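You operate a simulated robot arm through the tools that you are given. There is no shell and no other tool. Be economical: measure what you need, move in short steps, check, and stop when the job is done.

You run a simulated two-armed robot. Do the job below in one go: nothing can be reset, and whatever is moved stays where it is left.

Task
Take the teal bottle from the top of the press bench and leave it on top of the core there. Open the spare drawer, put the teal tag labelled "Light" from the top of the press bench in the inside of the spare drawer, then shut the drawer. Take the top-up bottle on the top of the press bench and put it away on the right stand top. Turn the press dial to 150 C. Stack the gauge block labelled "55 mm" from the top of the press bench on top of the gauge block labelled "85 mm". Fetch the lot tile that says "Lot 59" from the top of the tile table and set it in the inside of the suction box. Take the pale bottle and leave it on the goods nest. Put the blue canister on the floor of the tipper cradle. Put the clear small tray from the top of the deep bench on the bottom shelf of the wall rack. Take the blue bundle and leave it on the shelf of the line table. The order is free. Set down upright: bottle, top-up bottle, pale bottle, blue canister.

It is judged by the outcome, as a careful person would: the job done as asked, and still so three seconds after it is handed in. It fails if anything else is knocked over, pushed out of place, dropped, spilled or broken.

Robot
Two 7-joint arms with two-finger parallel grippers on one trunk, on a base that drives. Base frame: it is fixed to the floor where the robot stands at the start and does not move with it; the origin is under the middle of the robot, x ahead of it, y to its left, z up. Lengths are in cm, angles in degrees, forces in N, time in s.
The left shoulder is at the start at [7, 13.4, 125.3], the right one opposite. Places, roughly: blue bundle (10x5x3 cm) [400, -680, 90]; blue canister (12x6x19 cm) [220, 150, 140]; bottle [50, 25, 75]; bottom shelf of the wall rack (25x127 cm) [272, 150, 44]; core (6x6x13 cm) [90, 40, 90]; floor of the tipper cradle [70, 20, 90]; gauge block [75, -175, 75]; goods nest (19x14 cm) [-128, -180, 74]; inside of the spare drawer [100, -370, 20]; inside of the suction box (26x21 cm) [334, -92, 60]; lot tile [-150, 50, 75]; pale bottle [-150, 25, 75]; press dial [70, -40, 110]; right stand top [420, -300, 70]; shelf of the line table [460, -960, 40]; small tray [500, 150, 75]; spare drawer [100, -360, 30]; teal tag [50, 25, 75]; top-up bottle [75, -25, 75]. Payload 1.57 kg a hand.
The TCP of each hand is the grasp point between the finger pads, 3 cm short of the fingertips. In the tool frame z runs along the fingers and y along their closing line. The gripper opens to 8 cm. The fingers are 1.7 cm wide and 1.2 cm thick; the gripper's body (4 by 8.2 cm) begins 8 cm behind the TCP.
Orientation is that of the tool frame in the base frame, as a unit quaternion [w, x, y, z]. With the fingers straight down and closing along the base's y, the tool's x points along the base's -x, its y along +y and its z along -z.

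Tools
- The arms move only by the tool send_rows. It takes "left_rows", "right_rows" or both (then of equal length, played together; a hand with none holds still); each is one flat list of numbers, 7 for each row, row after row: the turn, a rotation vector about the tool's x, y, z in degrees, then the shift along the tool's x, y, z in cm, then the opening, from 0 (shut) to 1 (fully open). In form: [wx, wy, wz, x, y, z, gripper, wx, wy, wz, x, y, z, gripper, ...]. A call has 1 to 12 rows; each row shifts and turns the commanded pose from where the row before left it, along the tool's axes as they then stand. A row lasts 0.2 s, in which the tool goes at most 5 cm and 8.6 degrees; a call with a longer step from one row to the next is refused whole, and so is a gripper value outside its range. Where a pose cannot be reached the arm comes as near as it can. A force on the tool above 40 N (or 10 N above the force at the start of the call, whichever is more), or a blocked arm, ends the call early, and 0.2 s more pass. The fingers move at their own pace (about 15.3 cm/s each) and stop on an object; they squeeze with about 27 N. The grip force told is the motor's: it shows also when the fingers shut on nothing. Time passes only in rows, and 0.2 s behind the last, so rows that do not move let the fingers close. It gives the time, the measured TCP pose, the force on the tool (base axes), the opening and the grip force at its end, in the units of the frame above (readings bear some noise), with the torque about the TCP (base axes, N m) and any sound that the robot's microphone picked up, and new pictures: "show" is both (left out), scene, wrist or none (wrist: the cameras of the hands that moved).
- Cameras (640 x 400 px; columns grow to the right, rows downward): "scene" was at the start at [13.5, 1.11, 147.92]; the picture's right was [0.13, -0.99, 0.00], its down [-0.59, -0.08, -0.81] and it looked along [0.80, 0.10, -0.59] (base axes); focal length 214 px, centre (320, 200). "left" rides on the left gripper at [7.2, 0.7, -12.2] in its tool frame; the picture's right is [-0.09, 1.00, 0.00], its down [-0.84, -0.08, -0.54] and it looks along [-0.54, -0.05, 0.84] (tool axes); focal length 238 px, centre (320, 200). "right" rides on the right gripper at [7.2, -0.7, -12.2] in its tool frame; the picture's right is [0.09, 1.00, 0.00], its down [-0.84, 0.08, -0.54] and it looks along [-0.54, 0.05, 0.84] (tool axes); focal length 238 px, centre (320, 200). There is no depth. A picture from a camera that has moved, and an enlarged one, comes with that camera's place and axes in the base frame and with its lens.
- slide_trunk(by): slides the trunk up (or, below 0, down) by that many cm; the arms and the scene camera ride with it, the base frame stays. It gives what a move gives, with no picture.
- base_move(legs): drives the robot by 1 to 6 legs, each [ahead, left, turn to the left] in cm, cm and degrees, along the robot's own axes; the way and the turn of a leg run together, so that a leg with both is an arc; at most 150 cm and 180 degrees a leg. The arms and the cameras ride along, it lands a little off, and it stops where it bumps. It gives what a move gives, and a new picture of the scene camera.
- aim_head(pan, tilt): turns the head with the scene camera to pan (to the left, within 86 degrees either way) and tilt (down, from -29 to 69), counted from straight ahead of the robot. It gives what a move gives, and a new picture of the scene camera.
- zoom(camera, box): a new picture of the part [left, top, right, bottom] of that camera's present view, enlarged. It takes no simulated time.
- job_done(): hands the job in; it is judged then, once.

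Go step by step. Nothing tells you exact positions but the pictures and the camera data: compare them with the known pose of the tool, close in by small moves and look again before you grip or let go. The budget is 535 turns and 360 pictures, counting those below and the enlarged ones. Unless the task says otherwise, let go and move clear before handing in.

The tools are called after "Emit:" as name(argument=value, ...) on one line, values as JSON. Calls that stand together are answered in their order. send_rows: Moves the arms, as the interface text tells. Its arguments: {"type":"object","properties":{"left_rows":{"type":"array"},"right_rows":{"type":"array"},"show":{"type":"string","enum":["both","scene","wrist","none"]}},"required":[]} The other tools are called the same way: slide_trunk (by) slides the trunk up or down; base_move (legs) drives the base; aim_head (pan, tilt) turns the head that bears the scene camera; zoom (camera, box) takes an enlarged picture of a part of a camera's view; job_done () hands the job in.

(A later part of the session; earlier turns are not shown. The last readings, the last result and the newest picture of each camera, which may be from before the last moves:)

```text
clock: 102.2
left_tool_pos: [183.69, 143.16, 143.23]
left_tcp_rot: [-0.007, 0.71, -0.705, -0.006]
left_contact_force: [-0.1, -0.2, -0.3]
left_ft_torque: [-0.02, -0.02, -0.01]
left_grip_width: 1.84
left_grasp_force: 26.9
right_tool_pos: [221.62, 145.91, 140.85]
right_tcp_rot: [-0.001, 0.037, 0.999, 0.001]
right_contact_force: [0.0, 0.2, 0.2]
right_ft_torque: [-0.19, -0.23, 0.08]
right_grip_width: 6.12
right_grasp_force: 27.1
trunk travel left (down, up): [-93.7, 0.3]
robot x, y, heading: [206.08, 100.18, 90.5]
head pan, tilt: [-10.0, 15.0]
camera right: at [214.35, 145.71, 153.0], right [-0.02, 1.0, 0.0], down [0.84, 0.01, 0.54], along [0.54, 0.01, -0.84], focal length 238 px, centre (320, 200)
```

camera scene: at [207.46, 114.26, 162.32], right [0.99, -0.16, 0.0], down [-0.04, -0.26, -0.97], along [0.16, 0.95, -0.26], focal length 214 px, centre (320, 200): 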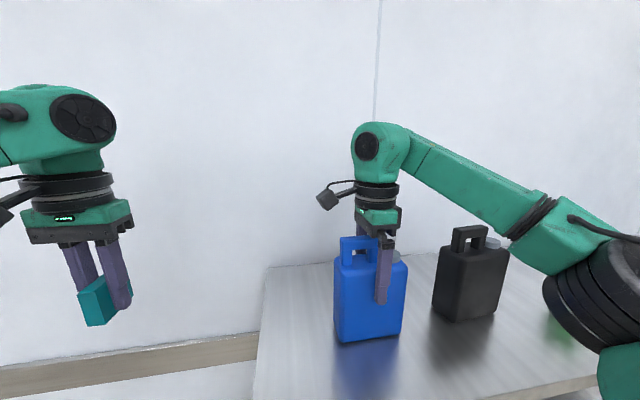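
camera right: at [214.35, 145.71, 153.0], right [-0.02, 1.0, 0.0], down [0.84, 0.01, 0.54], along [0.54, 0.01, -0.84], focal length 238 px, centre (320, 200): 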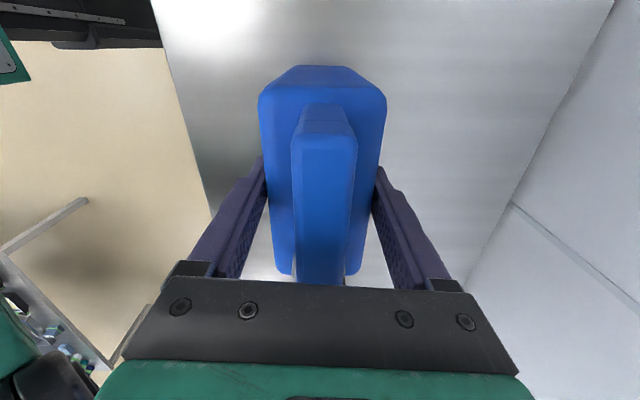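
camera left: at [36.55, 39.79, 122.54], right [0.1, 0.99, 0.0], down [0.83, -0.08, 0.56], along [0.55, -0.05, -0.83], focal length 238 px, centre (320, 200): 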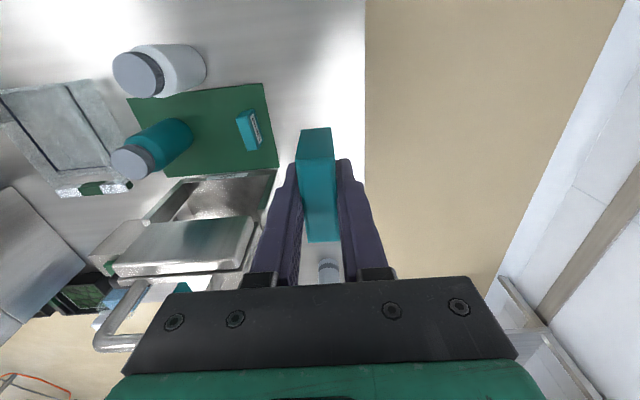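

Gripped. Lift 2.5 cm and back away from the rack.

Emit:
send_rows(right_rows=[0, 0, 0, 0, 0, -1, 0, 0, 0, 0, 0, 0, -1.5, 0, 0, 0, 0, 0, 0, 0, 0], show="wrist")

Emit:
base_move(legs=[[-26, 0, 0]])

```text
clock: 103.0
left_tool_pos: [183.6, 143.06, 143.42]
left_tcp_rot: [-0.006, 0.71, -0.705, -0.006]
left_contact_force: [-0.1, 0.6, -0.3]
left_ft_torque: [0.01, -0.02, 0.0]
left_grip_width: 1.81
left_grasp_force: 27.2
right_tool_pos: [221.55, 145.89, 143.32]
right_tcp_rot: [-0.001, 0.036, 0.999, 0.001]
right_contact_force: [0.2, 0.0, -6.8]
right_ft_torque: [-0.02, 0.0, 0.01]
right_grip_width: 6.1
right_grasp_force: 27.2
trunk travel left (down, up): [-93.7, 0.3]
robot x, y, heading: [206.23, 100.35, 90.4]
head pan, tilt: [-10.0, 15.0]
camera right: at [214.33, 145.76, 155.46], right [-0.02, 1.0, 0.0], down [0.84, 0.01, 0.54], along [0.54, 0.01, -0.84], focal length 238 px, centre (320, 200)
```

right: 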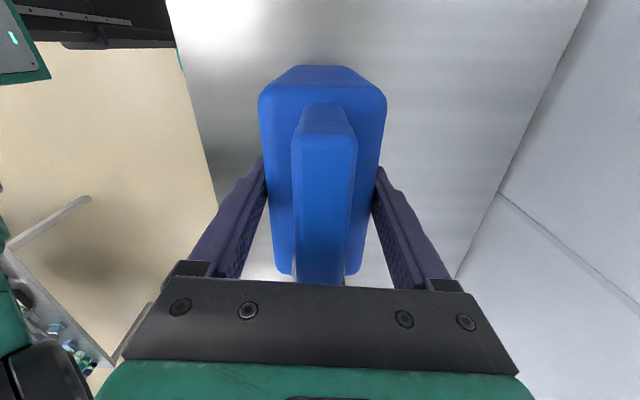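

```text
clock: 104.8
left_tool_pos: [183.8, 117.88, 143.22]
left_tcp_rot: [-0.004, 0.71, -0.704, -0.004]
left_contact_force: [1.4, 0.0, -1.0]
left_ft_torque: [-0.03, -0.03, 0.01]
left_grip_width: 1.83
left_grasp_force: 27.4
right_tool_pos: [221.73, 120.57, 142.93]
right_tcp_rot: [-0.001, 0.036, 0.999, -0.002]
right_contact_force: [0.0, 0.5, -6.2]
right_ft_torque: [-0.04, -0.01, -0.03]
right_grip_width: 6.1
right_grasp_force: 27.0
trunk travel left (down, up): [-93.7, 0.3]
robot x, y, heading: [206.47, 74.1, 90.4]
head pan, tilt: [-10.0, 15.0]
camera scene: at [207.65, 89.17, 162.23], right [0.99, -0.16, 0.0], down [-0.04, -0.26, -0.96], along [0.16, 0.95, -0.26], focal length 214 px, centre (320, 200)
```

scene: 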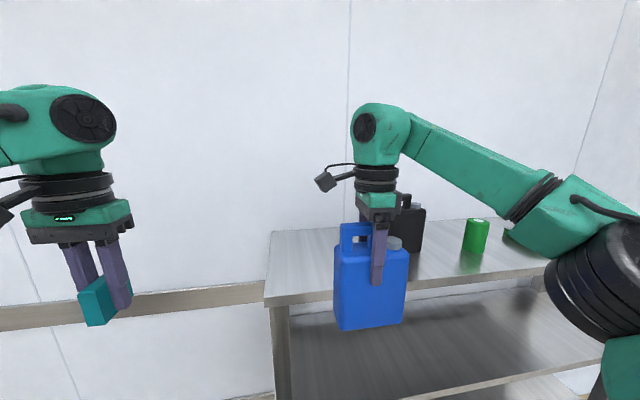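

Canister held upright. I'll turn round and drive to the bench's left side, staying well back from the core and bottle.

Emit:
base_move(legs=[[0, 0, 179.5], [-28, 0, 0], [0, -124, 0]])

Emit:
slide_trunk(by=-18)

Emit:
aim_head(pan=8, tilt=40)

```text
clock: 120.0
left_tool_pos: [103.73, 60.07, 143.36]
left_tcp_rot: [0.006, 0.71, 0.704, -0.006]
left_contact_force: [0.2, 0.0, -0.7]
left_ft_torque: [0.0, 0.01, 0.01]
left_grip_width: 1.84
left_grasp_force: 26.8
right_tool_pos: [65.65, 57.74, 143.32]
right_tcp_rot: [0.001, 0.999, -0.044, 0.001]
right_contact_force: [-0.4, -0.1, -7.2]
right_ft_torque: [0.0, -0.03, 0.01]
right_grip_width: 6.06
right_grasp_force: 27.0
trunk travel left (down, up): [-93.7, 0.3]
robot x, y, heading: [81.69, 103.76, -90.5]
head pan, tilt: [-10.0, 15.0]
camera scene: at [79.95, 89.05, 162.3], right [-0.98, 0.18, 0.0], down [0.05, 0.26, -0.97], along [-0.17, -0.95, -0.26], focal length 214 px, centre (320, 200)
```

scene: 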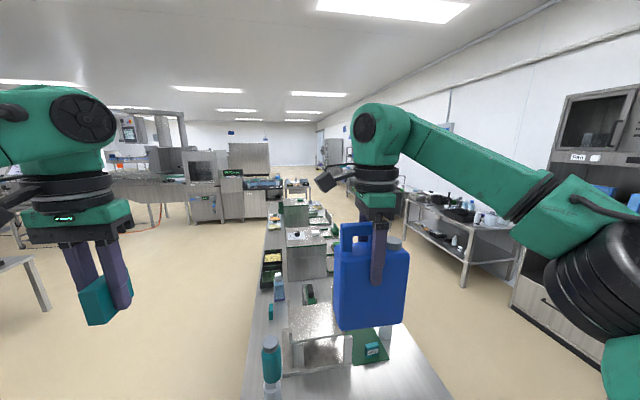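

```text
clock: 122.0
left_tool_pos: [103.58, 60.07, 125.38]
left_tcp_rot: [0.006, 0.71, 0.704, -0.006]
left_contact_force: [-0.5, 0.1, -0.2]
left_ft_torque: [-0.02, 0.0, -0.04]
left_grip_width: 1.84
left_grasp_force: 27.0
right_tool_pos: [65.45, 57.87, 125.23]
right_tcp_rot: [0.0, 0.999, -0.045, 0.001]
right_contact_force: [1.0, 0.2, -6.1]
right_ft_torque: [-0.04, 0.01, 0.01]
right_grip_width: 6.06
right_grasp_force: 27.0
trunk travel left (down, up): [-75.7, 18.3]
robot x, y, heading: [81.53, 103.14, -90.4]
head pan, tilt: [-10.0, 15.0]
```

```text
clock: 122.9
left_tool_pos: [103.6, 60.18, 125.32]
left_tcp_rot: [0.006, 0.71, 0.704, -0.006]
left_contact_force: [0.0, -0.7, 0.0]
left_ft_torque: [0.01, 0.0, 0.0]
left_grip_width: 1.83
left_grasp_force: 27.5
right_tool_pos: [65.55, 57.82, 125.21]
right_tcp_rot: [0.0, 0.999, -0.045, 0.001]
right_contact_force: [0.0, 0.1, -7.4]
right_ft_torque: [0.0, 0.01, -0.03]
right_grip_width: 6.07
right_grasp_force: 27.2
trunk travel left (down, up): [-75.7, 18.3]
robot x, y, heading: [81.64, 103.23, -90.5]
head pan, tilt: [8.0, 40.0]
camera scene: at [82.61, 89.84, 140.36], right [-0.99, -0.13, 0.0], down [-0.08, 0.64, -0.77], along [0.1, -0.76, -0.64], focal length 214 px, centre (320, 200)
```

scene: 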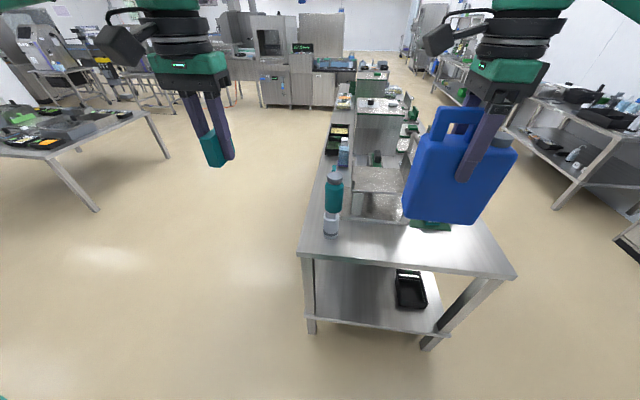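

Cradle floor works out at x 60–78, y 11–27, z ≈ 94, open on this side. I'll move in with the canister at x ≈ 70, above the floor.

Emit:
send_rows(right_rows=[0, 0, 0, 2.5, 0, 0, 0, 0, 0, 0, 0, 0, 0, 0], show="none")

Emit:
base_move(legs=[[0, 2, 0], [20, 0, 0]])

Emit:
send_rows(right_rows=[0, 0, 0, 0, 0, 0, 0], show="wrist")

```text
clock: 123.5
left_tool_pos: [103.58, 60.03, 125.36]
left_tcp_rot: [0.007, 0.71, 0.704, -0.006]
left_contact_force: [-0.2, 0.0, -0.5]
left_ft_torque: [0.03, -0.02, 0.01]
left_grip_width: 1.82
left_grasp_force: 27.2
right_tool_pos: [67.97, 57.68, 125.28]
right_tcp_rot: [0.0, 0.999, -0.044, 0.001]
right_contact_force: [1.2, -0.9, -7.6]
right_ft_torque: [-0.04, -0.06, 0.01]
right_grip_width: 6.08
right_grasp_force: 27.1
trunk travel left (down, up): [-75.7, 18.3]
robot x, y, heading: [82.23, 103.6, -90.5]
head pan, tilt: [8.0, 40.0]
```

```text
clock: 125.5
left_tool_pos: [105.35, 40.32, 125.46]
left_tcp_rot: [0.007, 0.71, 0.704, -0.007]
left_contact_force: [-0.8, 1.2, 0.7]
left_ft_torque: [0.04, -0.02, -0.02]
left_grip_width: 1.86
left_grasp_force: 27.5
right_tool_pos: [69.82, 37.95, 125.37]
right_tcp_rot: [0.001, 0.999, -0.044, 0.001]
right_contact_force: [-0.2, 0.9, -7.1]
right_ft_torque: [-0.04, 0.01, -0.03]
right_grip_width: 6.06
right_grasp_force: 27.0
trunk travel left (down, up): [-75.7, 18.3]
robot x, y, heading: [83.72, 83.4, -90.4]
head pan, tilt: [8.0, 40.0]
camera scene: at [84.45, 70.24, 140.39], right [-0.99, -0.13, 0.0], down [-0.08, 0.64, -0.77], along [0.1, -0.76, -0.64], focal length 214 px, centre (320, 200)
```

scene: 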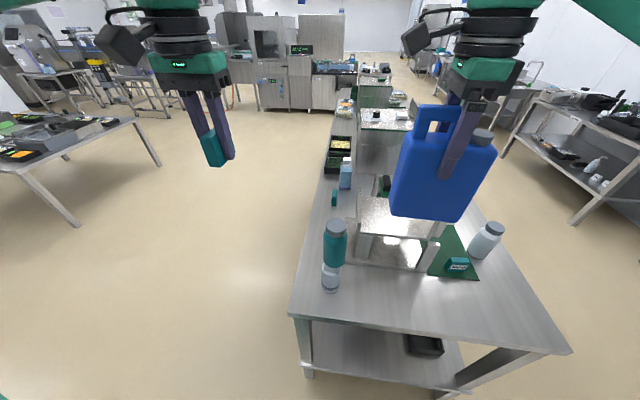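

```text
clock: 125.9
left_tool_pos: [105.47, 39.95, 125.34]
left_tcp_rot: [0.006, 0.71, 0.704, -0.007]
left_contact_force: [0.0, 0.2, -0.6]
left_ft_torque: [0.01, -0.01, 0.02]
left_grip_width: 1.84
left_grasp_force: 27.2
right_tool_pos: [69.9, 37.54, 125.27]
right_tcp_rot: [0.0, 0.999, -0.045, 0.001]
right_contact_force: [0.6, 0.4, -7.0]
right_ft_torque: [0.05, 0.02, 0.02]
right_grip_width: 6.06
right_grasp_force: 26.9
trunk travel left (down, up): [-75.7, 18.3]
robot x, y, heading: [83.83, 83.25, -90.3]
head pan, tilt: [8.0, 40.0]
camera right: at [77.1, 37.6, 137.42], right [0.0, -1.0, 0.0], down [-0.84, 0.0, 0.54], along [-0.54, 0.0, -0.84], focal length 238 px, centre (320, 200)
```

right: 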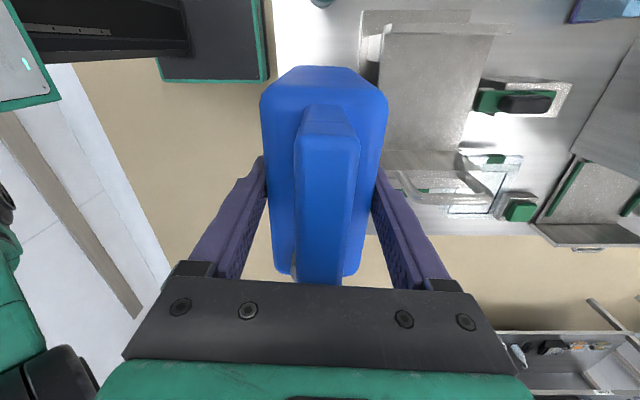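

Geometry confirmed. Move the base the last 10 cm and put the canister over the floor.

Emit:
base_move(legs=[[10, 0, 0]])

Emit:
send_rows(right_rows=[0, 0, 0, 0, 2.5, 4, 0, 0, 0, 0, 0, 2.5, 4, 0, 0, 0, 0, 0, 0.7, 4, 0, 0, 0, 0, 0, 0, 2, 0, 0, 0, 0, 0, 0, 0, 0])

```text
clock: 127.0
left_tool_pos: [105.34, 30.38, 125.47]
left_tcp_rot: [0.007, 0.71, 0.704, -0.006]
left_contact_force: [0.1, -0.1, -0.6]
left_ft_torque: [0.0, -0.02, 0.04]
left_grip_width: 1.85
left_grasp_force: 26.4
right_tool_pos: [69.74, 27.95, 125.4]
right_tcp_rot: [0.002, 0.999, -0.044, 0.001]
right_contact_force: [-0.1, -0.2, -5.5]
right_ft_torque: [-0.05, -0.03, -0.01]
right_grip_width: 6.05
right_grasp_force: 26.5
trunk travel left (down, up): [-75.7, 18.3]
robot x, y, heading: [83.25, 73.03, -90.3]
head pan, tilt: [8.0, 40.0]
camera scene: at [84.45, 60.27, 140.4], right [-0.99, -0.13, 0.0], down [-0.09, 0.64, -0.77], along [0.1, -0.76, -0.64], focal length 214 px, centre (320, 200)
```

scene: 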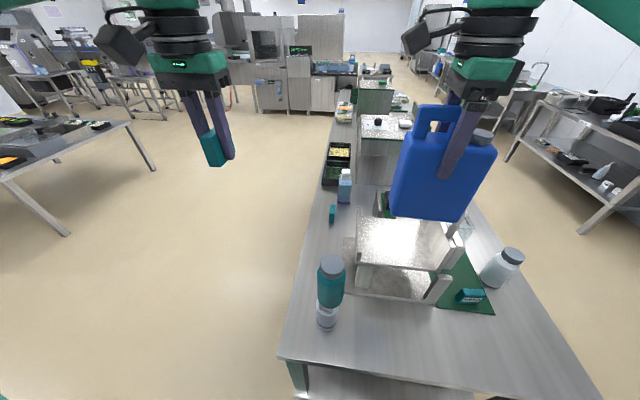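

```text
clock: 128.2
left_tool_pos: [105.24, 30.06, 125.42]
left_tcp_rot: [0.007, 0.71, 0.704, -0.006]
left_contact_force: [-0.6, 0.1, 0.7]
left_ft_torque: [-0.01, 0.02, 0.0]
left_grip_width: 1.82
left_grasp_force: 27.5
right_tool_pos: [69.39, 22.09, 111.29]
right_tcp_rot: [0.001, 0.999, -0.044, 0.001]
right_contact_force: [0.3, 0.1, -7.0]
right_ft_torque: [-0.03, -0.03, -0.02]
right_grip_width: 6.08
right_grasp_force: 27.1
trunk travel left (down, up): [-75.7, 18.3]
robot x, y, heading: [83.45, 73.46, -90.5]
head pan, tilt: [8.0, 40.0]
camera scene: at [84.46, 59.87, 140.35], right [-0.99, -0.13, 0.0], down [-0.09, 0.64, -0.77], along [0.1, -0.76, -0.64], focal length 214 px, centre (320, 200)
camera right: at [76.45, 21.98, 123.44], right [0.0, -1.0, 0.0], down [-0.84, 0.0, 0.54], along [-0.54, 0.0, -0.84], focal length 238 px, centre (320, 200)
```

scene: 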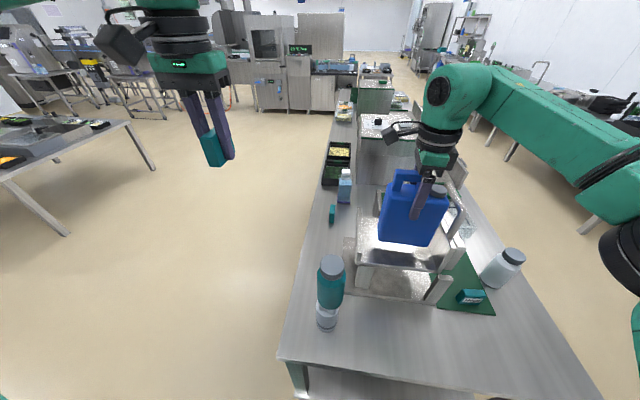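
right: 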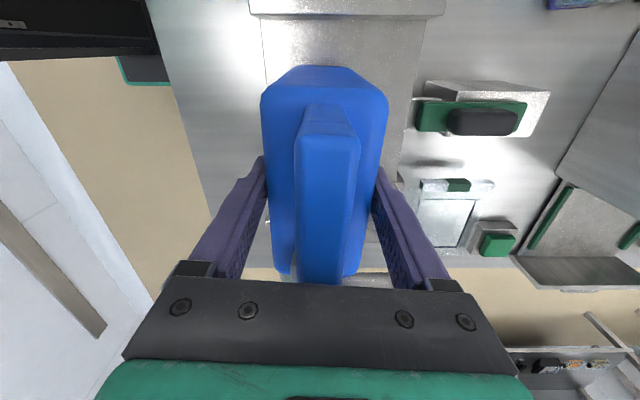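

Well over the floor. Lower until contact.

Emit:
send_rows(right_rows=[0, 0, 0, 0, 0.5, 2, 0, 0, 0, 0, 0, 0, 1, 0, 0, 0, 0, 0, 0, 0.5, 0, 0, 0, 0, 0, 0, 0.5, 0, 0, 0, 0, 0, 0, 0.4, 0], show="scene")

Emit:
zoom(camera="scene", box=[300, 150, 520, 340])

```text
clock: 129.4
left_tool_pos: [105.41, 30.1, 125.35]
left_tcp_rot: [0.007, 0.71, 0.704, -0.006]
left_contact_force: [0.0, 0.0, -0.2]
left_ft_torque: [-0.02, -0.02, 0.02]
left_grip_width: 1.84
left_grasp_force: 27.2
right_tool_pos: [69.34, 21.59, 106.95]
right_tcp_rot: [0.002, 0.999, -0.044, 0.002]
right_contact_force: [-0.8, -3.1, 0.7]
right_ft_torque: [-0.09, 0.56, 0.14]
right_grip_width: 6.06
right_grasp_force: 27.3
trunk travel left (down, up): [-75.7, 18.3]
robot x, y, heading: [83.2, 73.61, -90.3]
head pan, tilt: [8.0, 40.0]
camera scene: at [84.48, 59.97, 140.38], right [-0.99, -0.13, 0.0], down [-0.09, 0.64, -0.77], along [0.1, -0.76, -0.64], focal length 214 px, centre (320, 200)
```

scene: 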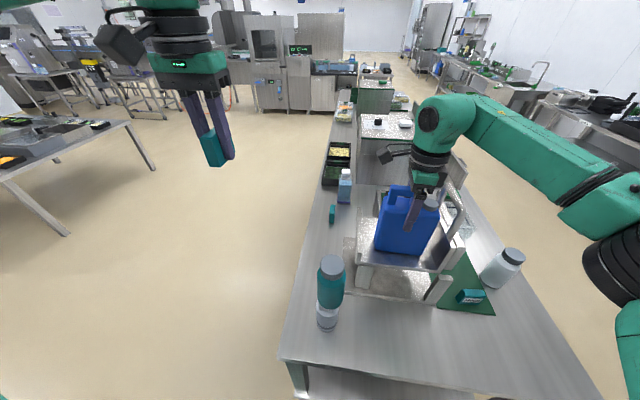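

```text
2.11 times, centred on (410, 245) of scene
camera zoom: at [84.48, 59.97, 140.38], right [-0.99, -0.13, 0.0], down [-0.09, 0.64, -0.77], along [0.1, -0.76, -0.64], focal length 452 px, centre (130, 105)
```

zoom: 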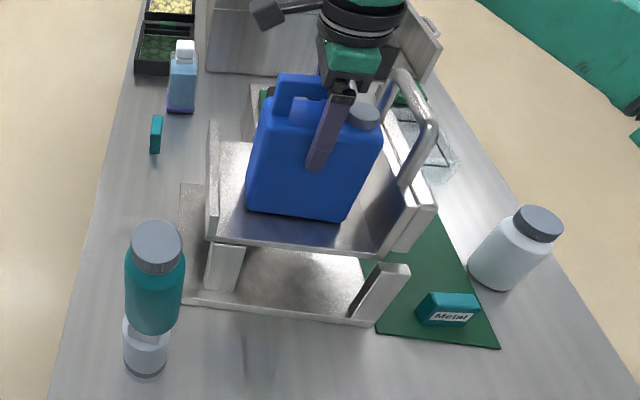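

Contact. Settle slightly more and release.

Emit:
send_rows(right_rows=[0, 0, 0, 0, 0, 0.2, 0, 0, 0, 0, 0, 0, 0, 0, 0, 0, 0, 0, 0, 0, 0.2, 0, 0, 0, 0, 0, 0, 0.6, 0, 0, 0, 0, 0, 0, 1, 0, 0, 0, 0, 0, 0, 1], show="wrist")

Emit:
zoom(camera="scene", box=[300, 150, 520, 340])

```text
clock: 130.8
left_tool_pos: [105.39, 30.19, 125.49]
left_tcp_rot: [0.007, 0.71, 0.704, -0.007]
left_contact_force: [0.7, -0.2, -0.6]
left_ft_torque: [-0.01, 0.01, 0.0]
left_grip_width: 1.81
left_grasp_force: 28.2
right_tool_pos: [69.34, 21.59, 106.74]
right_tcp_rot: [0.001, 0.999, -0.045, 0.001]
right_contact_force: [-0.7, 0.5, 1.3]
right_ft_torque: [-0.02, 0.01, 0.02]
right_grip_width: 7.97
right_grasp_force: 0.0
trunk travel left (down, up): [-75.7, 18.3]
robot x, y, heading: [83.43, 73.36, -90.6]
head pan, tilt: [8.0, 40.0]
camera right: at [76.53, 21.6, 118.89], right [0.0, -1.0, 0.0], down [-0.84, 0.0, 0.54], along [-0.54, 0.0, -0.84], focal length 238 px, centre (320, 200)
```

right: 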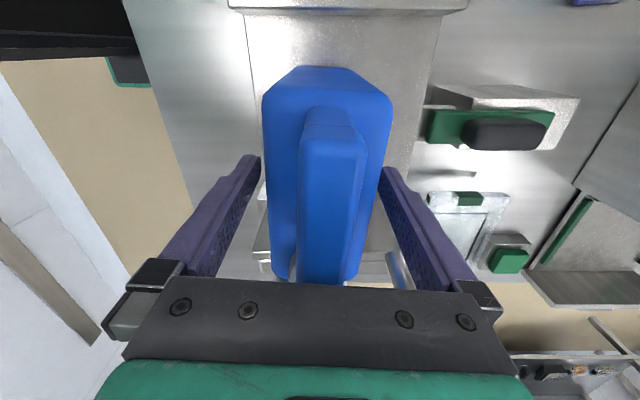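

```text
2.11 times, centred on (410, 245) of scene
camera zoom: at [84.47, 60.04, 140.36], right [-0.99, -0.13, 0.0], down [-0.09, 0.64, -0.77], along [0.1, -0.76, -0.64], focal length 452 px, centre (130, 105)
```

zoom: 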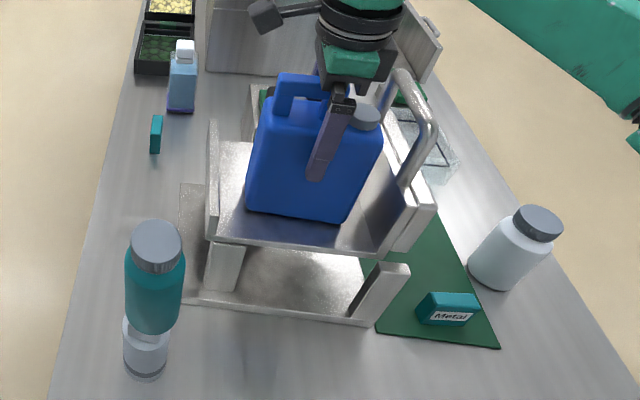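

Stands firmly. Raise the trunk to lift the hand straight up, then withdraw.

Emit:
slide_trunk(by=14)

Emit:
base_move(legs=[[-28, 0, 0]])

```text
clock: 132.5
left_tool_pos: [105.32, 30.15, 139.42]
left_tcp_rot: [0.006, 0.71, 0.704, -0.007]
left_contact_force: [0.0, -0.2, -0.4]
left_ft_torque: [0.03, 0.0, 0.03]
left_grip_width: 1.82
left_grasp_force: 27.3
right_tool_pos: [69.34, 21.48, 120.7]
right_tcp_rot: [0.001, 0.999, -0.044, 0.001]
right_contact_force: [0.0, -0.5, 0.2]
right_ft_torque: [0.02, -0.03, -0.01]
right_grip_width: 8.01
right_grasp_force: 0.1
trunk travel left (down, up): [-89.7, 4.3]
robot x, y, heading: [83.23, 73.22, -90.2]
head pan, tilt: [8.0, 40.0]
```

```text
clock: 134.4
left_tool_pos: [105.6, 57.78, 139.19]
left_tcp_rot: [0.006, 0.711, 0.704, -0.005]
left_contact_force: [-0.2, -1.6, -0.1]
left_ft_torque: [0.01, 0.01, -0.01]
left_grip_width: 1.83
left_grasp_force: 27.0
right_tool_pos: [69.66, 48.93, 120.49]
right_tcp_rot: [-0.001, 0.999, -0.044, 0.002]
right_contact_force: [-1.2, 0.2, -0.8]
right_ft_torque: [0.05, 0.02, 0.0]
right_grip_width: 7.97
right_grasp_force: 0.1
trunk travel left (down, up): [-89.7, 4.3]
robot x, y, heading: [83.87, 101.46, -90.4]
head pan, tilt: [8.0, 40.0]
camera scene: at [84.65, 87.48, 154.32], right [-0.99, -0.13, 0.0], down [-0.09, 0.64, -0.76], along [0.1, -0.76, -0.64], focal length 214 px, centre (320, 200)
```

scene: 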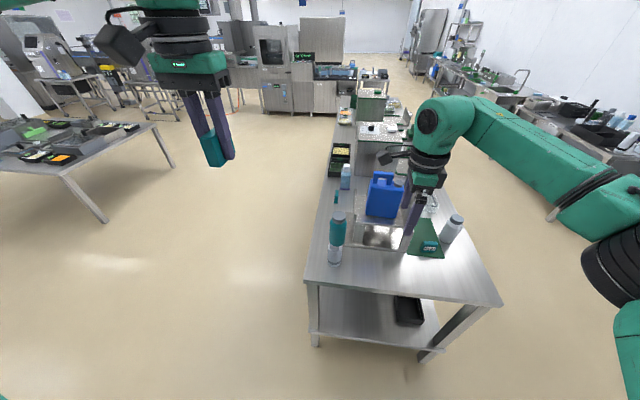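

Canister done. Next: unwind the right wrist and go round to the back of the bench, where the dial and the top-up bottle are nearest.

Emit:
send_rows(right_rows=[0, 0, -8.5, 0, 0, 0, 1, 0, 0, -8.5, 0, 0, 0, 1, 0, 0, -8.5, 0, 0, 0, 1, 0, 0, -8.5, 0, 0, 0, 1, 0, 0, -8.5, 0, 0, 0, 1, 0, 0, -8.5, 0, 0, 0, 1, 0, 0, -8.5, 0, 0, 0, 1, 0, 0, -8.5, 0, 0, 0, 1, 0, 0, -8.5, 0, 0, 0, 1, 0, 0, -8.5, 0, 0, 0, 1, 0, 0, -8.5, 0, 0, 0, 1, 0, 0, -1, 0, 0, 0, 1], show="none")

Emit:
base_move(legs=[[0, 76, 0], [132, 0, 0], [0, 0, -89.5]])

Emit:
aim_head(pan=0, tilt=60)

```text
clock: 137.1
left_tool_pos: [105.51, 58.13, 139.25]
left_tcp_rot: [0.007, 0.71, 0.704, -0.007]
left_contact_force: [0.4, 0.2, -1.3]
left_ft_torque: [0.0, -0.01, 0.0]
left_grip_width: 1.82
left_grasp_force: 27.1
right_tool_pos: [69.55, 49.34, 120.86]
right_tcp_rot: [0.001, 0.71, 0.705, 0.0]
right_contact_force: [0.9, 0.5, 0.0]
right_ft_torque: [0.02, -0.03, -0.03]
right_grip_width: 8.0
right_grasp_force: 0.1
trunk travel left (down, up): [-89.7, 4.3]
robot x, y, heading: [83.66, 100.83, -90.5]
head pan, tilt: [8.0, 40.0]
```

```text
clock: 151.2
left_tool_pos: [117.13, -53.35, 139.36]
left_tcp_rot: [0.0, 1.0, 0.005, -0.01]
left_contact_force: [0.1, -0.4, -0.9]
left_ft_torque: [0.0, 0.02, -0.01]
left_grip_width: 1.83
left_grasp_force: 26.6
right_tool_pos: [107.9, -17.36, 120.72]
right_tcp_rot: [0.001, 1.0, 0.004, 0.0]
right_contact_force: [0.3, -0.2, -0.1]
right_ft_torque: [0.0, 0.0, 0.04]
right_grip_width: 8.01
right_grasp_force: 0.1
trunk travel left (down, up): [-89.7, 4.3]
robot x, y, heading: [159.92, -30.77, -179.2]
head pan, tilt: [8.0, 40.0]
camera scene: at [146.4, -32.06, 154.36], right [-0.15, 0.99, 0.0], down [0.64, 0.1, -0.77], along [-0.76, -0.12, -0.64], focal length 214 px, centre (320, 200)
```

scene: 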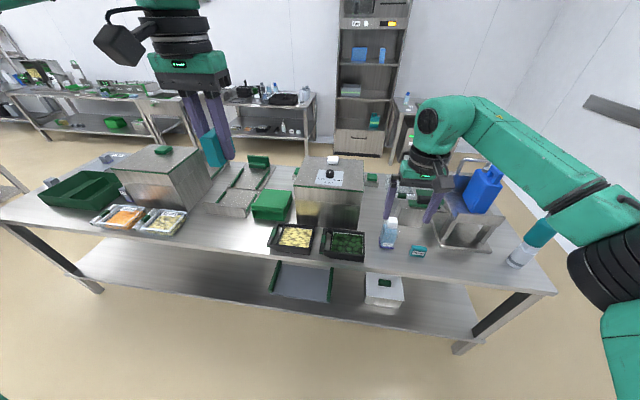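

```text
clock: 152.0
left_tool_pos: [117.14, -53.3, 139.32]
left_tcp_rot: [0.0, 1.0, 0.004, -0.01]
left_contact_force: [-0.1, 0.2, -0.2]
left_ft_torque: [0.02, -0.01, 0.0]
left_grip_width: 1.84
left_grasp_force: 27.2
right_tool_pos: [107.81, -17.46, 120.72]
right_tcp_rot: [0.0, 1.0, 0.005, 0.0]
right_contact_force: [0.2, 0.8, 0.0]
right_ft_torque: [-0.01, 0.0, 0.0]
right_grip_width: 8.03
right_grasp_force: 0.1
trunk travel left (down, up): [-89.7, 4.3]
robot x, y, heading: [160.17, -31.0, -179.5]
head pan, tilt: [0.0, 60.0]
camera scene: at [148.13, -30.8, 151.69], right [-0.01, 1.0, 0.0], down [0.87, 0.01, -0.5], along [-0.5, -0.01, -0.87], focal length 214 px, centre (320, 200)
```

scene: 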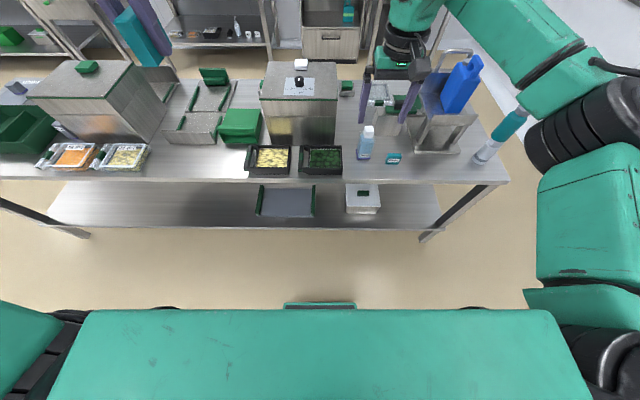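

Good view. The dial is at about (71, -40, 105). Zoom to read it, and the gauge-block region.

Emit:
zoom(camera="scene", box=[260, 50, 340, 100])

Emit:
zoom(camera="scene", box=[340, 70, 440, 180])

```text
8.00 times, centred on (300, 75) of scene
camera zoom: at [148.13, -30.8, 151.69], right [-0.01, 1.0, 0.0], down [0.87, 0.01, -0.5], along [-0.5, -0.01, -0.87], focal length 1716 px, centre (480, 1200)
```

zoom: 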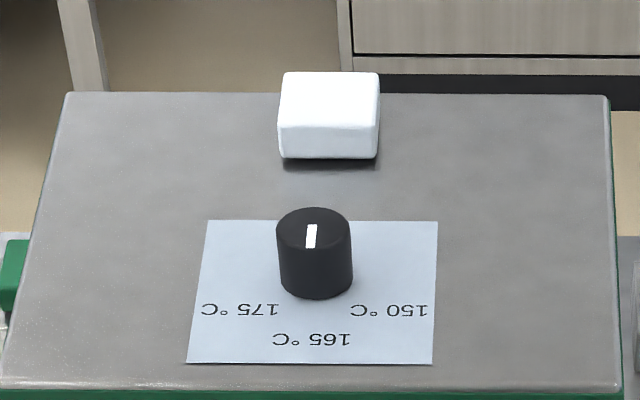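

```text
3.64 times, centred on (390, 125) of scene
camera zoom: at [148.13, -30.8, 151.69], right [-0.01, 1.0, 0.0], down [0.87, 0.01, -0.5], along [-0.5, -0.01, -0.87], focal length 780 px, centre (66, 473)
```

zoom: 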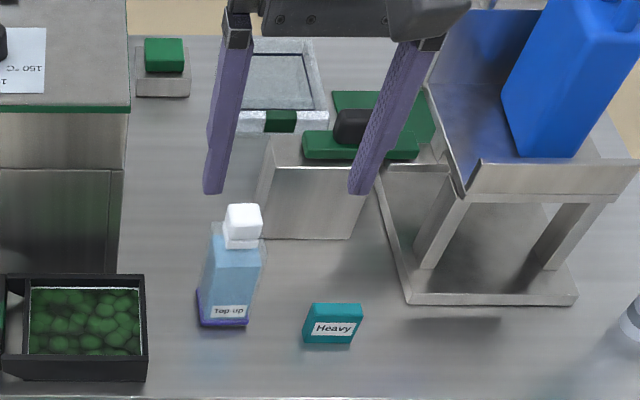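

The labels read 150 on the +y side, 165 toward +x and 175 on the -y side. The pointer is near 165. Drive in so the right hand is over the dial.

Emit:
base_move(legs=[[0, 22, 0], [35, 0, 0]])

Emit:
send_rows(right_rows=[0, 0, 0, 0, 0, 0, 1], show="wrist")

```text
clock: 155.6
left_tool_pos: [82.64, -75.92, 139.54]
left_tcp_rot: [0.001, 1.0, 0.005, -0.01]
left_contact_force: [1.0, 0.1, -0.3]
left_ft_torque: [0.0, 0.01, 0.0]
left_grip_width: 1.82
left_grasp_force: 27.2
right_tool_pos: [73.21, -39.96, 120.88]
right_tcp_rot: [0.0, 1.0, 0.005, -0.001]
right_contact_force: [-0.2, 0.4, 0.6]
right_ft_torque: [0.0, 0.02, 0.01]
right_grip_width: 8.01
right_grasp_force: 0.0
trunk travel left (down, up): [-89.7, 4.3]
robot x, y, heading: [125.13, -53.48, -179.4]
head pan, tilt: [0.0, 60.0]
camera scene: at [113.56, -53.34, 151.72], right [-0.01, 1.0, 0.0], down [0.86, 0.01, -0.5], along [-0.5, -0.01, -0.86], focal length 214 px, centre (320, 200)
```

scene: 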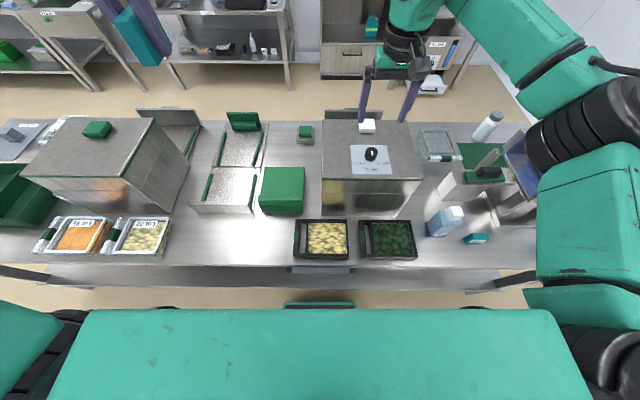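

```text
clock: 156.0
left_tool_pos: [82.15, -75.82, 139.39]
left_tcp_rot: [0.001, 1.0, 0.006, -0.009]
left_contact_force: [0.4, -0.5, 0.1]
left_ft_torque: [-0.01, -0.01, 0.04]
left_grip_width: 1.83
left_grasp_force: 27.0
right_tool_pos: [72.85, -40.06, 120.59]
right_tcp_rot: [0.0, 1.0, 0.005, -0.001]
right_contact_force: [-1.0, -0.6, 0.5]
right_ft_torque: [0.04, -0.02, -0.02]
right_grip_width: 8.0
right_grasp_force: 0.0
trunk travel left (down, up): [-89.7, 4.3]
robot x, y, heading: [125.34, -53.0, -179.1]
head pan, tilt: [0.0, 60.0]
camera right: at [79.96, -39.28, 132.88], right [0.1, -0.99, 0.0], down [-0.84, -0.08, 0.54], along [-0.54, -0.06, -0.84], focal length 238 px, centre (320, 200)
```

right: 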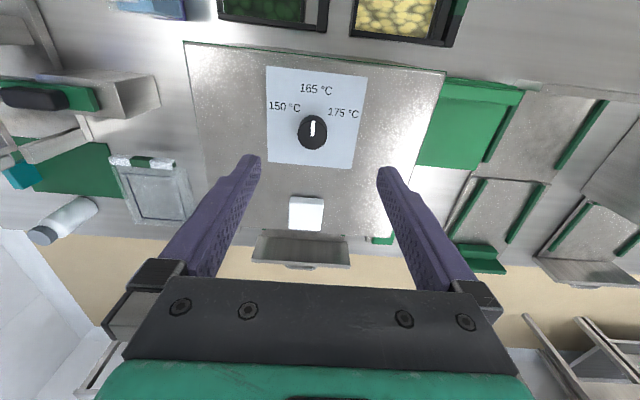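

Emit:
zoom(camera="right", box=[260, 60, 370, 170])

```text
3.64 times, centred on (315, 115) of right
camera zoom: at [79.96, -39.28, 132.88], right [0.1, -0.99, 0.0], down [-0.84, -0.08, 0.54], along [-0.54, -0.06, -0.84], focal length 867 px, centre (338, 509)
```

zoom: 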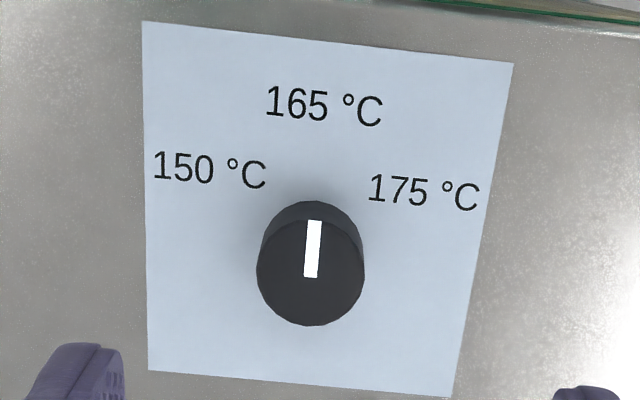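

The pointer is at 165, and the 150 mark is about 59° anticlockwise seen from above. I'll move 2 cm closer, pre-rotate the hand by +59° and come down over the knob.

Emit:
base_move(legs=[[2, 0, 0]])

Emit:
send_rows(right_rows=[0, 0, 8.5, 0, 0, 0, 1, 0, 0, 8.5, 0, 0, 0, 1, 0, 0, 8.5, 0, 0, 0, 1, 0, 0, 8.5, 0, 0, 0, 1, 0, 0, 8.5, 0, 0, 0, 1, 0, 0, 8.5, 0, 0, 0, 1, 0, 0, 8, 0, 0, 0, 1], show="none")

Emit:
slide_trunk(by=-9)

Emit:
send_rows(right_rows=[0, 0, 0, 0, 0, 0, 1], show="wrist")

```text
clock: 156.8
left_tool_pos: [80.84, -75.86, 139.53]
left_tcp_rot: [0.0, 1.0, 0.005, -0.013]
left_contact_force: [1.4, -0.3, -0.1]
left_ft_torque: [-0.03, 0.04, 0.0]
left_grip_width: 1.83
left_grasp_force: 26.9
right_tool_pos: [71.45, -39.98, 120.98]
right_tcp_rot: [0.001, 1.0, 0.006, -0.004]
right_contact_force: [0.7, 0.0, 1.5]
right_ft_torque: [0.0, 0.04, 0.01]
right_grip_width: 8.01
right_grasp_force: 0.0
trunk travel left (down, up): [-89.7, 4.3]
robot x, y, heading: [122.72, -53.21, -179.4]
head pan, tilt: [0.0, 60.0]
camera scene: at [111.87, -53.38, 151.74], right [-0.01, 1.0, 0.0], down [0.86, 0.01, -0.5], along [-0.5, -0.01, -0.86], focal length 214 px, centre (320, 200)
```

scene: 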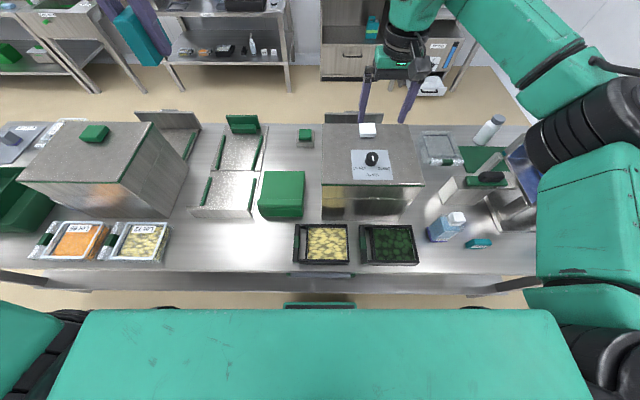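

```text
clock: 158.4
left_tool_pos: [80.13, -75.85, 139.49]
left_tcp_rot: [0.0, 1.0, 0.006, -0.009]
left_contact_force: [0.0, -0.3, 0.2]
left_ft_torque: [0.01, -0.02, 0.0]
left_grip_width: 1.82
left_grasp_force: 27.3
right_tool_pos: [70.87, -40.13, 120.73]
right_tcp_rot: [0.001, 0.872, -0.489, 0.0]
right_contact_force: [0.1, -0.2, 0.4]
right_ft_torque: [-0.03, 0.0, 0.01]
right_grip_width: 8.02
right_grasp_force: 0.0
trunk travel left (down, up): [-89.7, 4.3]
robot x, y, heading: [123.02, -53.31, -178.9]
head pan, tilt: [0.0, 60.0]
```

```text
clock: 159.6
left_tool_pos: [80.26, -75.83, 130.37]
left_tcp_rot: [0.0, 1.0, 0.005, -0.009]
left_contact_force: [-0.4, 0.3, -0.4]
left_ft_torque: [-0.01, 0.01, 0.04]
left_grip_width: 1.84
left_grasp_force: 27.1
right_tool_pos: [70.85, -39.93, 111.76]
right_tcp_rot: [0.001, 0.873, -0.488, 0.0]
right_contact_force: [0.2, 0.1, 0.4]
right_ft_torque: [0.02, -0.04, 0.0]
right_grip_width: 8.03
right_grasp_force: 0.0
trunk travel left (down, up): [-80.7, 13.3]
robot x, y, heading: [123.22, -53.13, -179.4]
head pan, tilt: [0.0, 60.0]
```

```text
clock: 160.0
left_tool_pos: [80.26, -75.96, 130.45]
left_tcp_rot: [-0.001, 1.0, 0.006, -0.009]
left_contact_force: [0.2, -0.3, -0.4]
left_ft_torque: [-0.01, -0.01, -0.01]
left_grip_width: 1.81
left_grasp_force: 26.3
right_tool_pos: [70.89, -40.01, 111.68]
right_tcp_rot: [0.001, 0.873, -0.488, 0.0]
right_contact_force: [1.1, 0.2, -0.4]
right_ft_torque: [0.03, 0.0, 0.01]
right_grip_width: 8.01
right_grasp_force: 0.1
trunk travel left (down, up): [-80.7, 13.3]
robot x, y, heading: [123.04, -53.36, -179.3]
head pan, tilt: [0.0, 60.0]
camera right: at [75.2, -45.83, 123.91], right [-0.8, -0.6, 0.0], down [-0.5, 0.67, 0.54], along [-0.33, 0.43, -0.84], focal length 238 px, centre (320, 200)
```

right: 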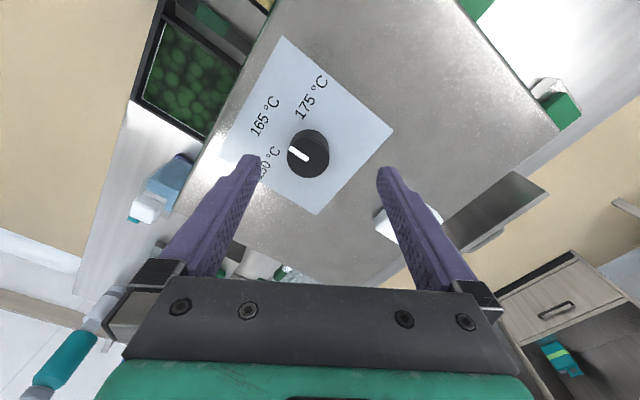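

Knob is 0.9 cm off along the closing line; correct, descend.

Emit:
send_rows(right_rows=[0, 0, 0, 0, -0.9, 0, 1, 0, 0, 0, 0, 0, 2, 1, 0, 0, 0, 0, 0, 1.7, 1], show="wrist")

```text
clock: 160.8
left_tool_pos: [80.21, -75.81, 130.32]
left_tcp_rot: [0.0, 1.0, 0.005, -0.01]
left_contact_force: [-0.1, -0.5, -0.2]
left_ft_torque: [-0.02, 0.01, -0.02]
left_grip_width: 1.82
left_grasp_force: 26.9
right_tool_pos: [71.59, -39.64, 107.93]
right_tcp_rot: [0.002, 0.873, -0.488, 0.0]
right_contact_force: [1.2, -0.8, 0.2]
right_ft_torque: [0.02, 0.0, 0.01]
right_grip_width: 7.98
right_grasp_force: 0.1
trunk travel left (down, up): [-80.7, 13.3]
robot x, y, heading: [123.17, -53.3, -179.3]
head pan, tilt: [0.0, 60.0]
camera right: at [75.97, -45.39, 120.2], right [-0.8, -0.6, 0.0], down [-0.5, 0.67, 0.54], along [-0.33, 0.43, -0.84], focal length 238 px, centre (320, 200)
```

right: 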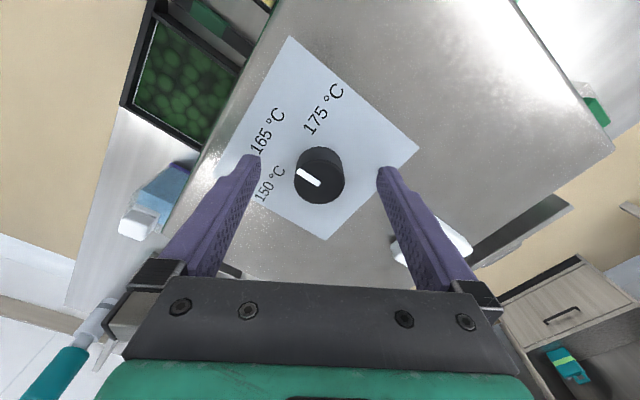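

Emit:
send_rows(right_rows=[0, 0, 0, 0, 0, 0.4, 1, 0, 0, 0, 0, 0, 0.4, 1, 0, 0, 0, 0, 0, 0, 1], show="none")

```text
clock: 161.6
left_tool_pos: [80.3, -75.92, 130.4]
left_tcp_rot: [0.0, 1.0, 0.005, -0.01]
left_contact_force: [-0.4, 0.4, -0.8]
left_ft_torque: [0.0, -0.01, 0.03]
left_grip_width: 1.82
left_grasp_force: 27.0
right_tool_pos: [71.65, -39.68, 107.26]
right_tcp_rot: [0.003, 0.873, -0.489, 0.0]
right_contact_force: [0.8, 0.1, -0.4]
right_ft_torque: [0.01, 0.01, -0.01]
right_grip_width: 8.01
right_grasp_force: 0.1
trunk travel left (down, up): [-80.7, 13.3]
robot x, y, heading: [122.93, -53.37, -179.2]
head pan, tilt: [0.0, 60.0]
```

Emit:
send_rows(right_rows=[0, 0, 0, 0, 0, 0.4, 1, 0, 0, 0, 0, 0, 0.3, 1, 0, 0, 0, 0, 0, 0, 1], show="none")

```text
clock: 162.5
left_tool_pos: [80.37, -75.9, 130.4]
left_tcp_rot: [0.0, 1.0, 0.007, -0.011]
left_contact_force: [0.0, 0.1, -0.4]
left_ft_torque: [0.01, -0.03, -0.03]
left_grip_width: 1.83
left_grasp_force: 27.5
right_tool_pos: [71.75, -39.63, 107.03]
right_tcp_rot: [0.004, 0.873, -0.488, -0.003]
right_contact_force: [3.6, 2.9, 15.4]
right_ft_torque: [0.48, -0.8, 0.08]
right_grip_width: 7.99
right_grasp_force: 0.1
trunk travel left (down, up): [-80.7, 13.3]
robot x, y, heading: [123.09, -52.91, -179.3]
head pan, tilt: [0.0, 60.0]
stopped in row 3 (right hand): the force on the tool passed its limit (the readings are from after the stop); the commanded pose is now the measured one
```

Tips touch the press top at TCP ≈ 107. Rise 0.4, grip, and look.

Emit:
send_rows(right_rows=[0, 0, 0, 0, 0, -0.5, 1, 0, 0, 0, 0, 0, 0, 0, 0, 0, 0, 0, 0, 0, 0, 0, 0, 0, 0, 0, 0, 0], show="wrist")

```text
clock: 163.5
left_tool_pos: [80.23, -75.87, 130.32]
left_tcp_rot: [0.001, 1.0, 0.005, -0.01]
left_contact_force: [0.2, 0.5, 0.4]
left_ft_torque: [0.0, 0.03, -0.01]
left_grip_width: 1.81
left_grasp_force: 26.9
right_tool_pos: [71.51, -39.49, 107.09]
right_tcp_rot: [0.002, 0.872, -0.489, -0.001]
right_contact_force: [4.9, 0.2, -12.9]
right_ft_torque: [0.08, 0.11, -0.01]
right_grip_width: 3.31
right_grasp_force: 40.8
trunk travel left (down, up): [-80.7, 13.3]
robot x, y, heading: [122.87, -53.32, -179.3]
head pan, tilt: [0.0, 60.0]
camera right: at [75.94, -45.23, 119.32], right [-0.8, -0.6, 0.01], down [-0.5, 0.67, 0.54], along [-0.33, 0.43, -0.84], focal length 238 px, centre (320, 200)
```

right: 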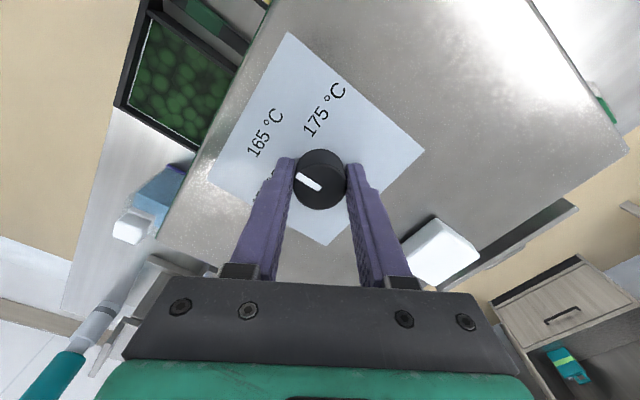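

Gripped. Rotate 59° toward 150.

Emit:
send_rows(right_rows=[0, 0, -6, 0, 0, 0, 0, 0, 0, -6, 0, 0, 0, 0, 0, 0, -6, 0, 0, 0, 0, 0, 0, -6, 0, 0, 0, 0, 0, 0, -6, 0, 0, 0, 0, 0, 0, -6, 0, 0, 0, 0, 0, 0, -6, 0, 0, 0, 0, 0, 0, -6, 0, 0, 0, 0, 0, 0, -6, 0, 0, 0, 0, 0, 0, -5, 0, 0, 0, 0, 0, 0, 0, 0, 0, 0, 0], show="wrist")

```text
clock: 165.9
left_tool_pos: [80.3, -75.66, 130.47]
left_tcp_rot: [0.001, 1.0, 0.005, -0.01]
left_contact_force: [0.2, 0.9, -0.6]
left_ft_torque: [0.04, 0.0, -0.01]
left_grip_width: 1.84
left_grasp_force: 27.3
right_tool_pos: [71.66, -39.39, 107.32]
right_tcp_rot: [0.003, 1.0, 0.005, -0.003]
right_contact_force: [15.9, 4.0, -25.9]
right_ft_torque: [0.05, -0.73, -0.02]
right_grip_width: 3.32
right_grasp_force: 41.5
trunk travel left (down, up): [-80.7, 13.3]
robot x, y, heading: [123.27, -53.18, -179.2]
head pan, tilt: [0.0, 60.0]
camera right: at [78.88, -38.53, 119.31], right [0.1, -0.99, 0.0], down [-0.83, -0.08, 0.55], along [-0.54, -0.06, -0.84], focal length 238 px, centre (320, 200)
```

right: 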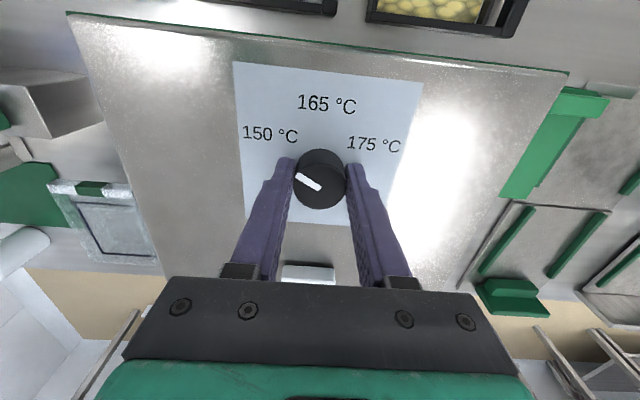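

Emit:
send_rows(right_rows=[0, 0, 0, 0, 0, 0, 0.6, 0, 0, 0, 0, 0, 0, 1, 0, 0, 0, 0, 0, -4, 1, 0, 0, 0, 0, 0, -4, 1], show="none")

Emit:
zoom(camera="right", box=[220, 60, 420, 220])

```text
clock: 166.9
left_tool_pos: [80.39, -75.94, 130.39]
left_tcp_rot: [0.0, 1.0, 0.005, -0.009]
left_contact_force: [0.0, -0.5, -1.1]
left_ft_torque: [0.03, -0.02, 0.04]
left_grip_width: 1.82
left_grasp_force: 27.3
right_tool_pos: [71.75, -39.78, 115.26]
right_tcp_rot: [0.001, 1.0, 0.005, -0.004]
right_contact_force: [-0.2, -0.3, -0.3]
right_ft_torque: [0.04, 0.01, -0.03]
right_grip_width: 8.01
right_grasp_force: 0.1
trunk travel left (down, up): [-80.7, 13.3]
robot x, y, heading: [123.05, -53.11, -179.2]
head pan, tilt: [0.0, 60.0]
```

```text
2.50 times, centred on (320, 140) of right
camera zoom: at [78.94, -38.91, 127.42], right [0.1, -0.99, 0.0], down [-0.83, -0.08, 0.55], along [-0.55, -0.06, -0.84], focal length 596 px, centre (320, 350)
```

zoom: 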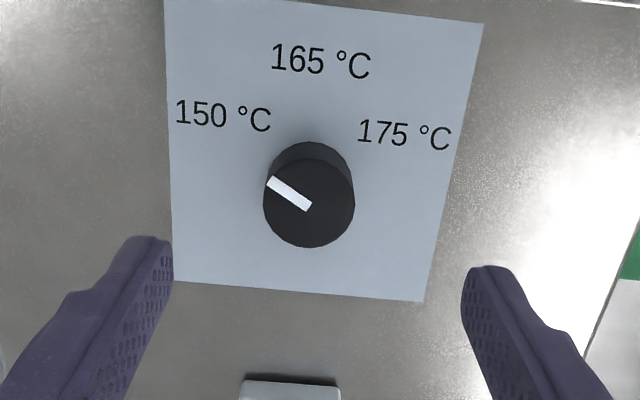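

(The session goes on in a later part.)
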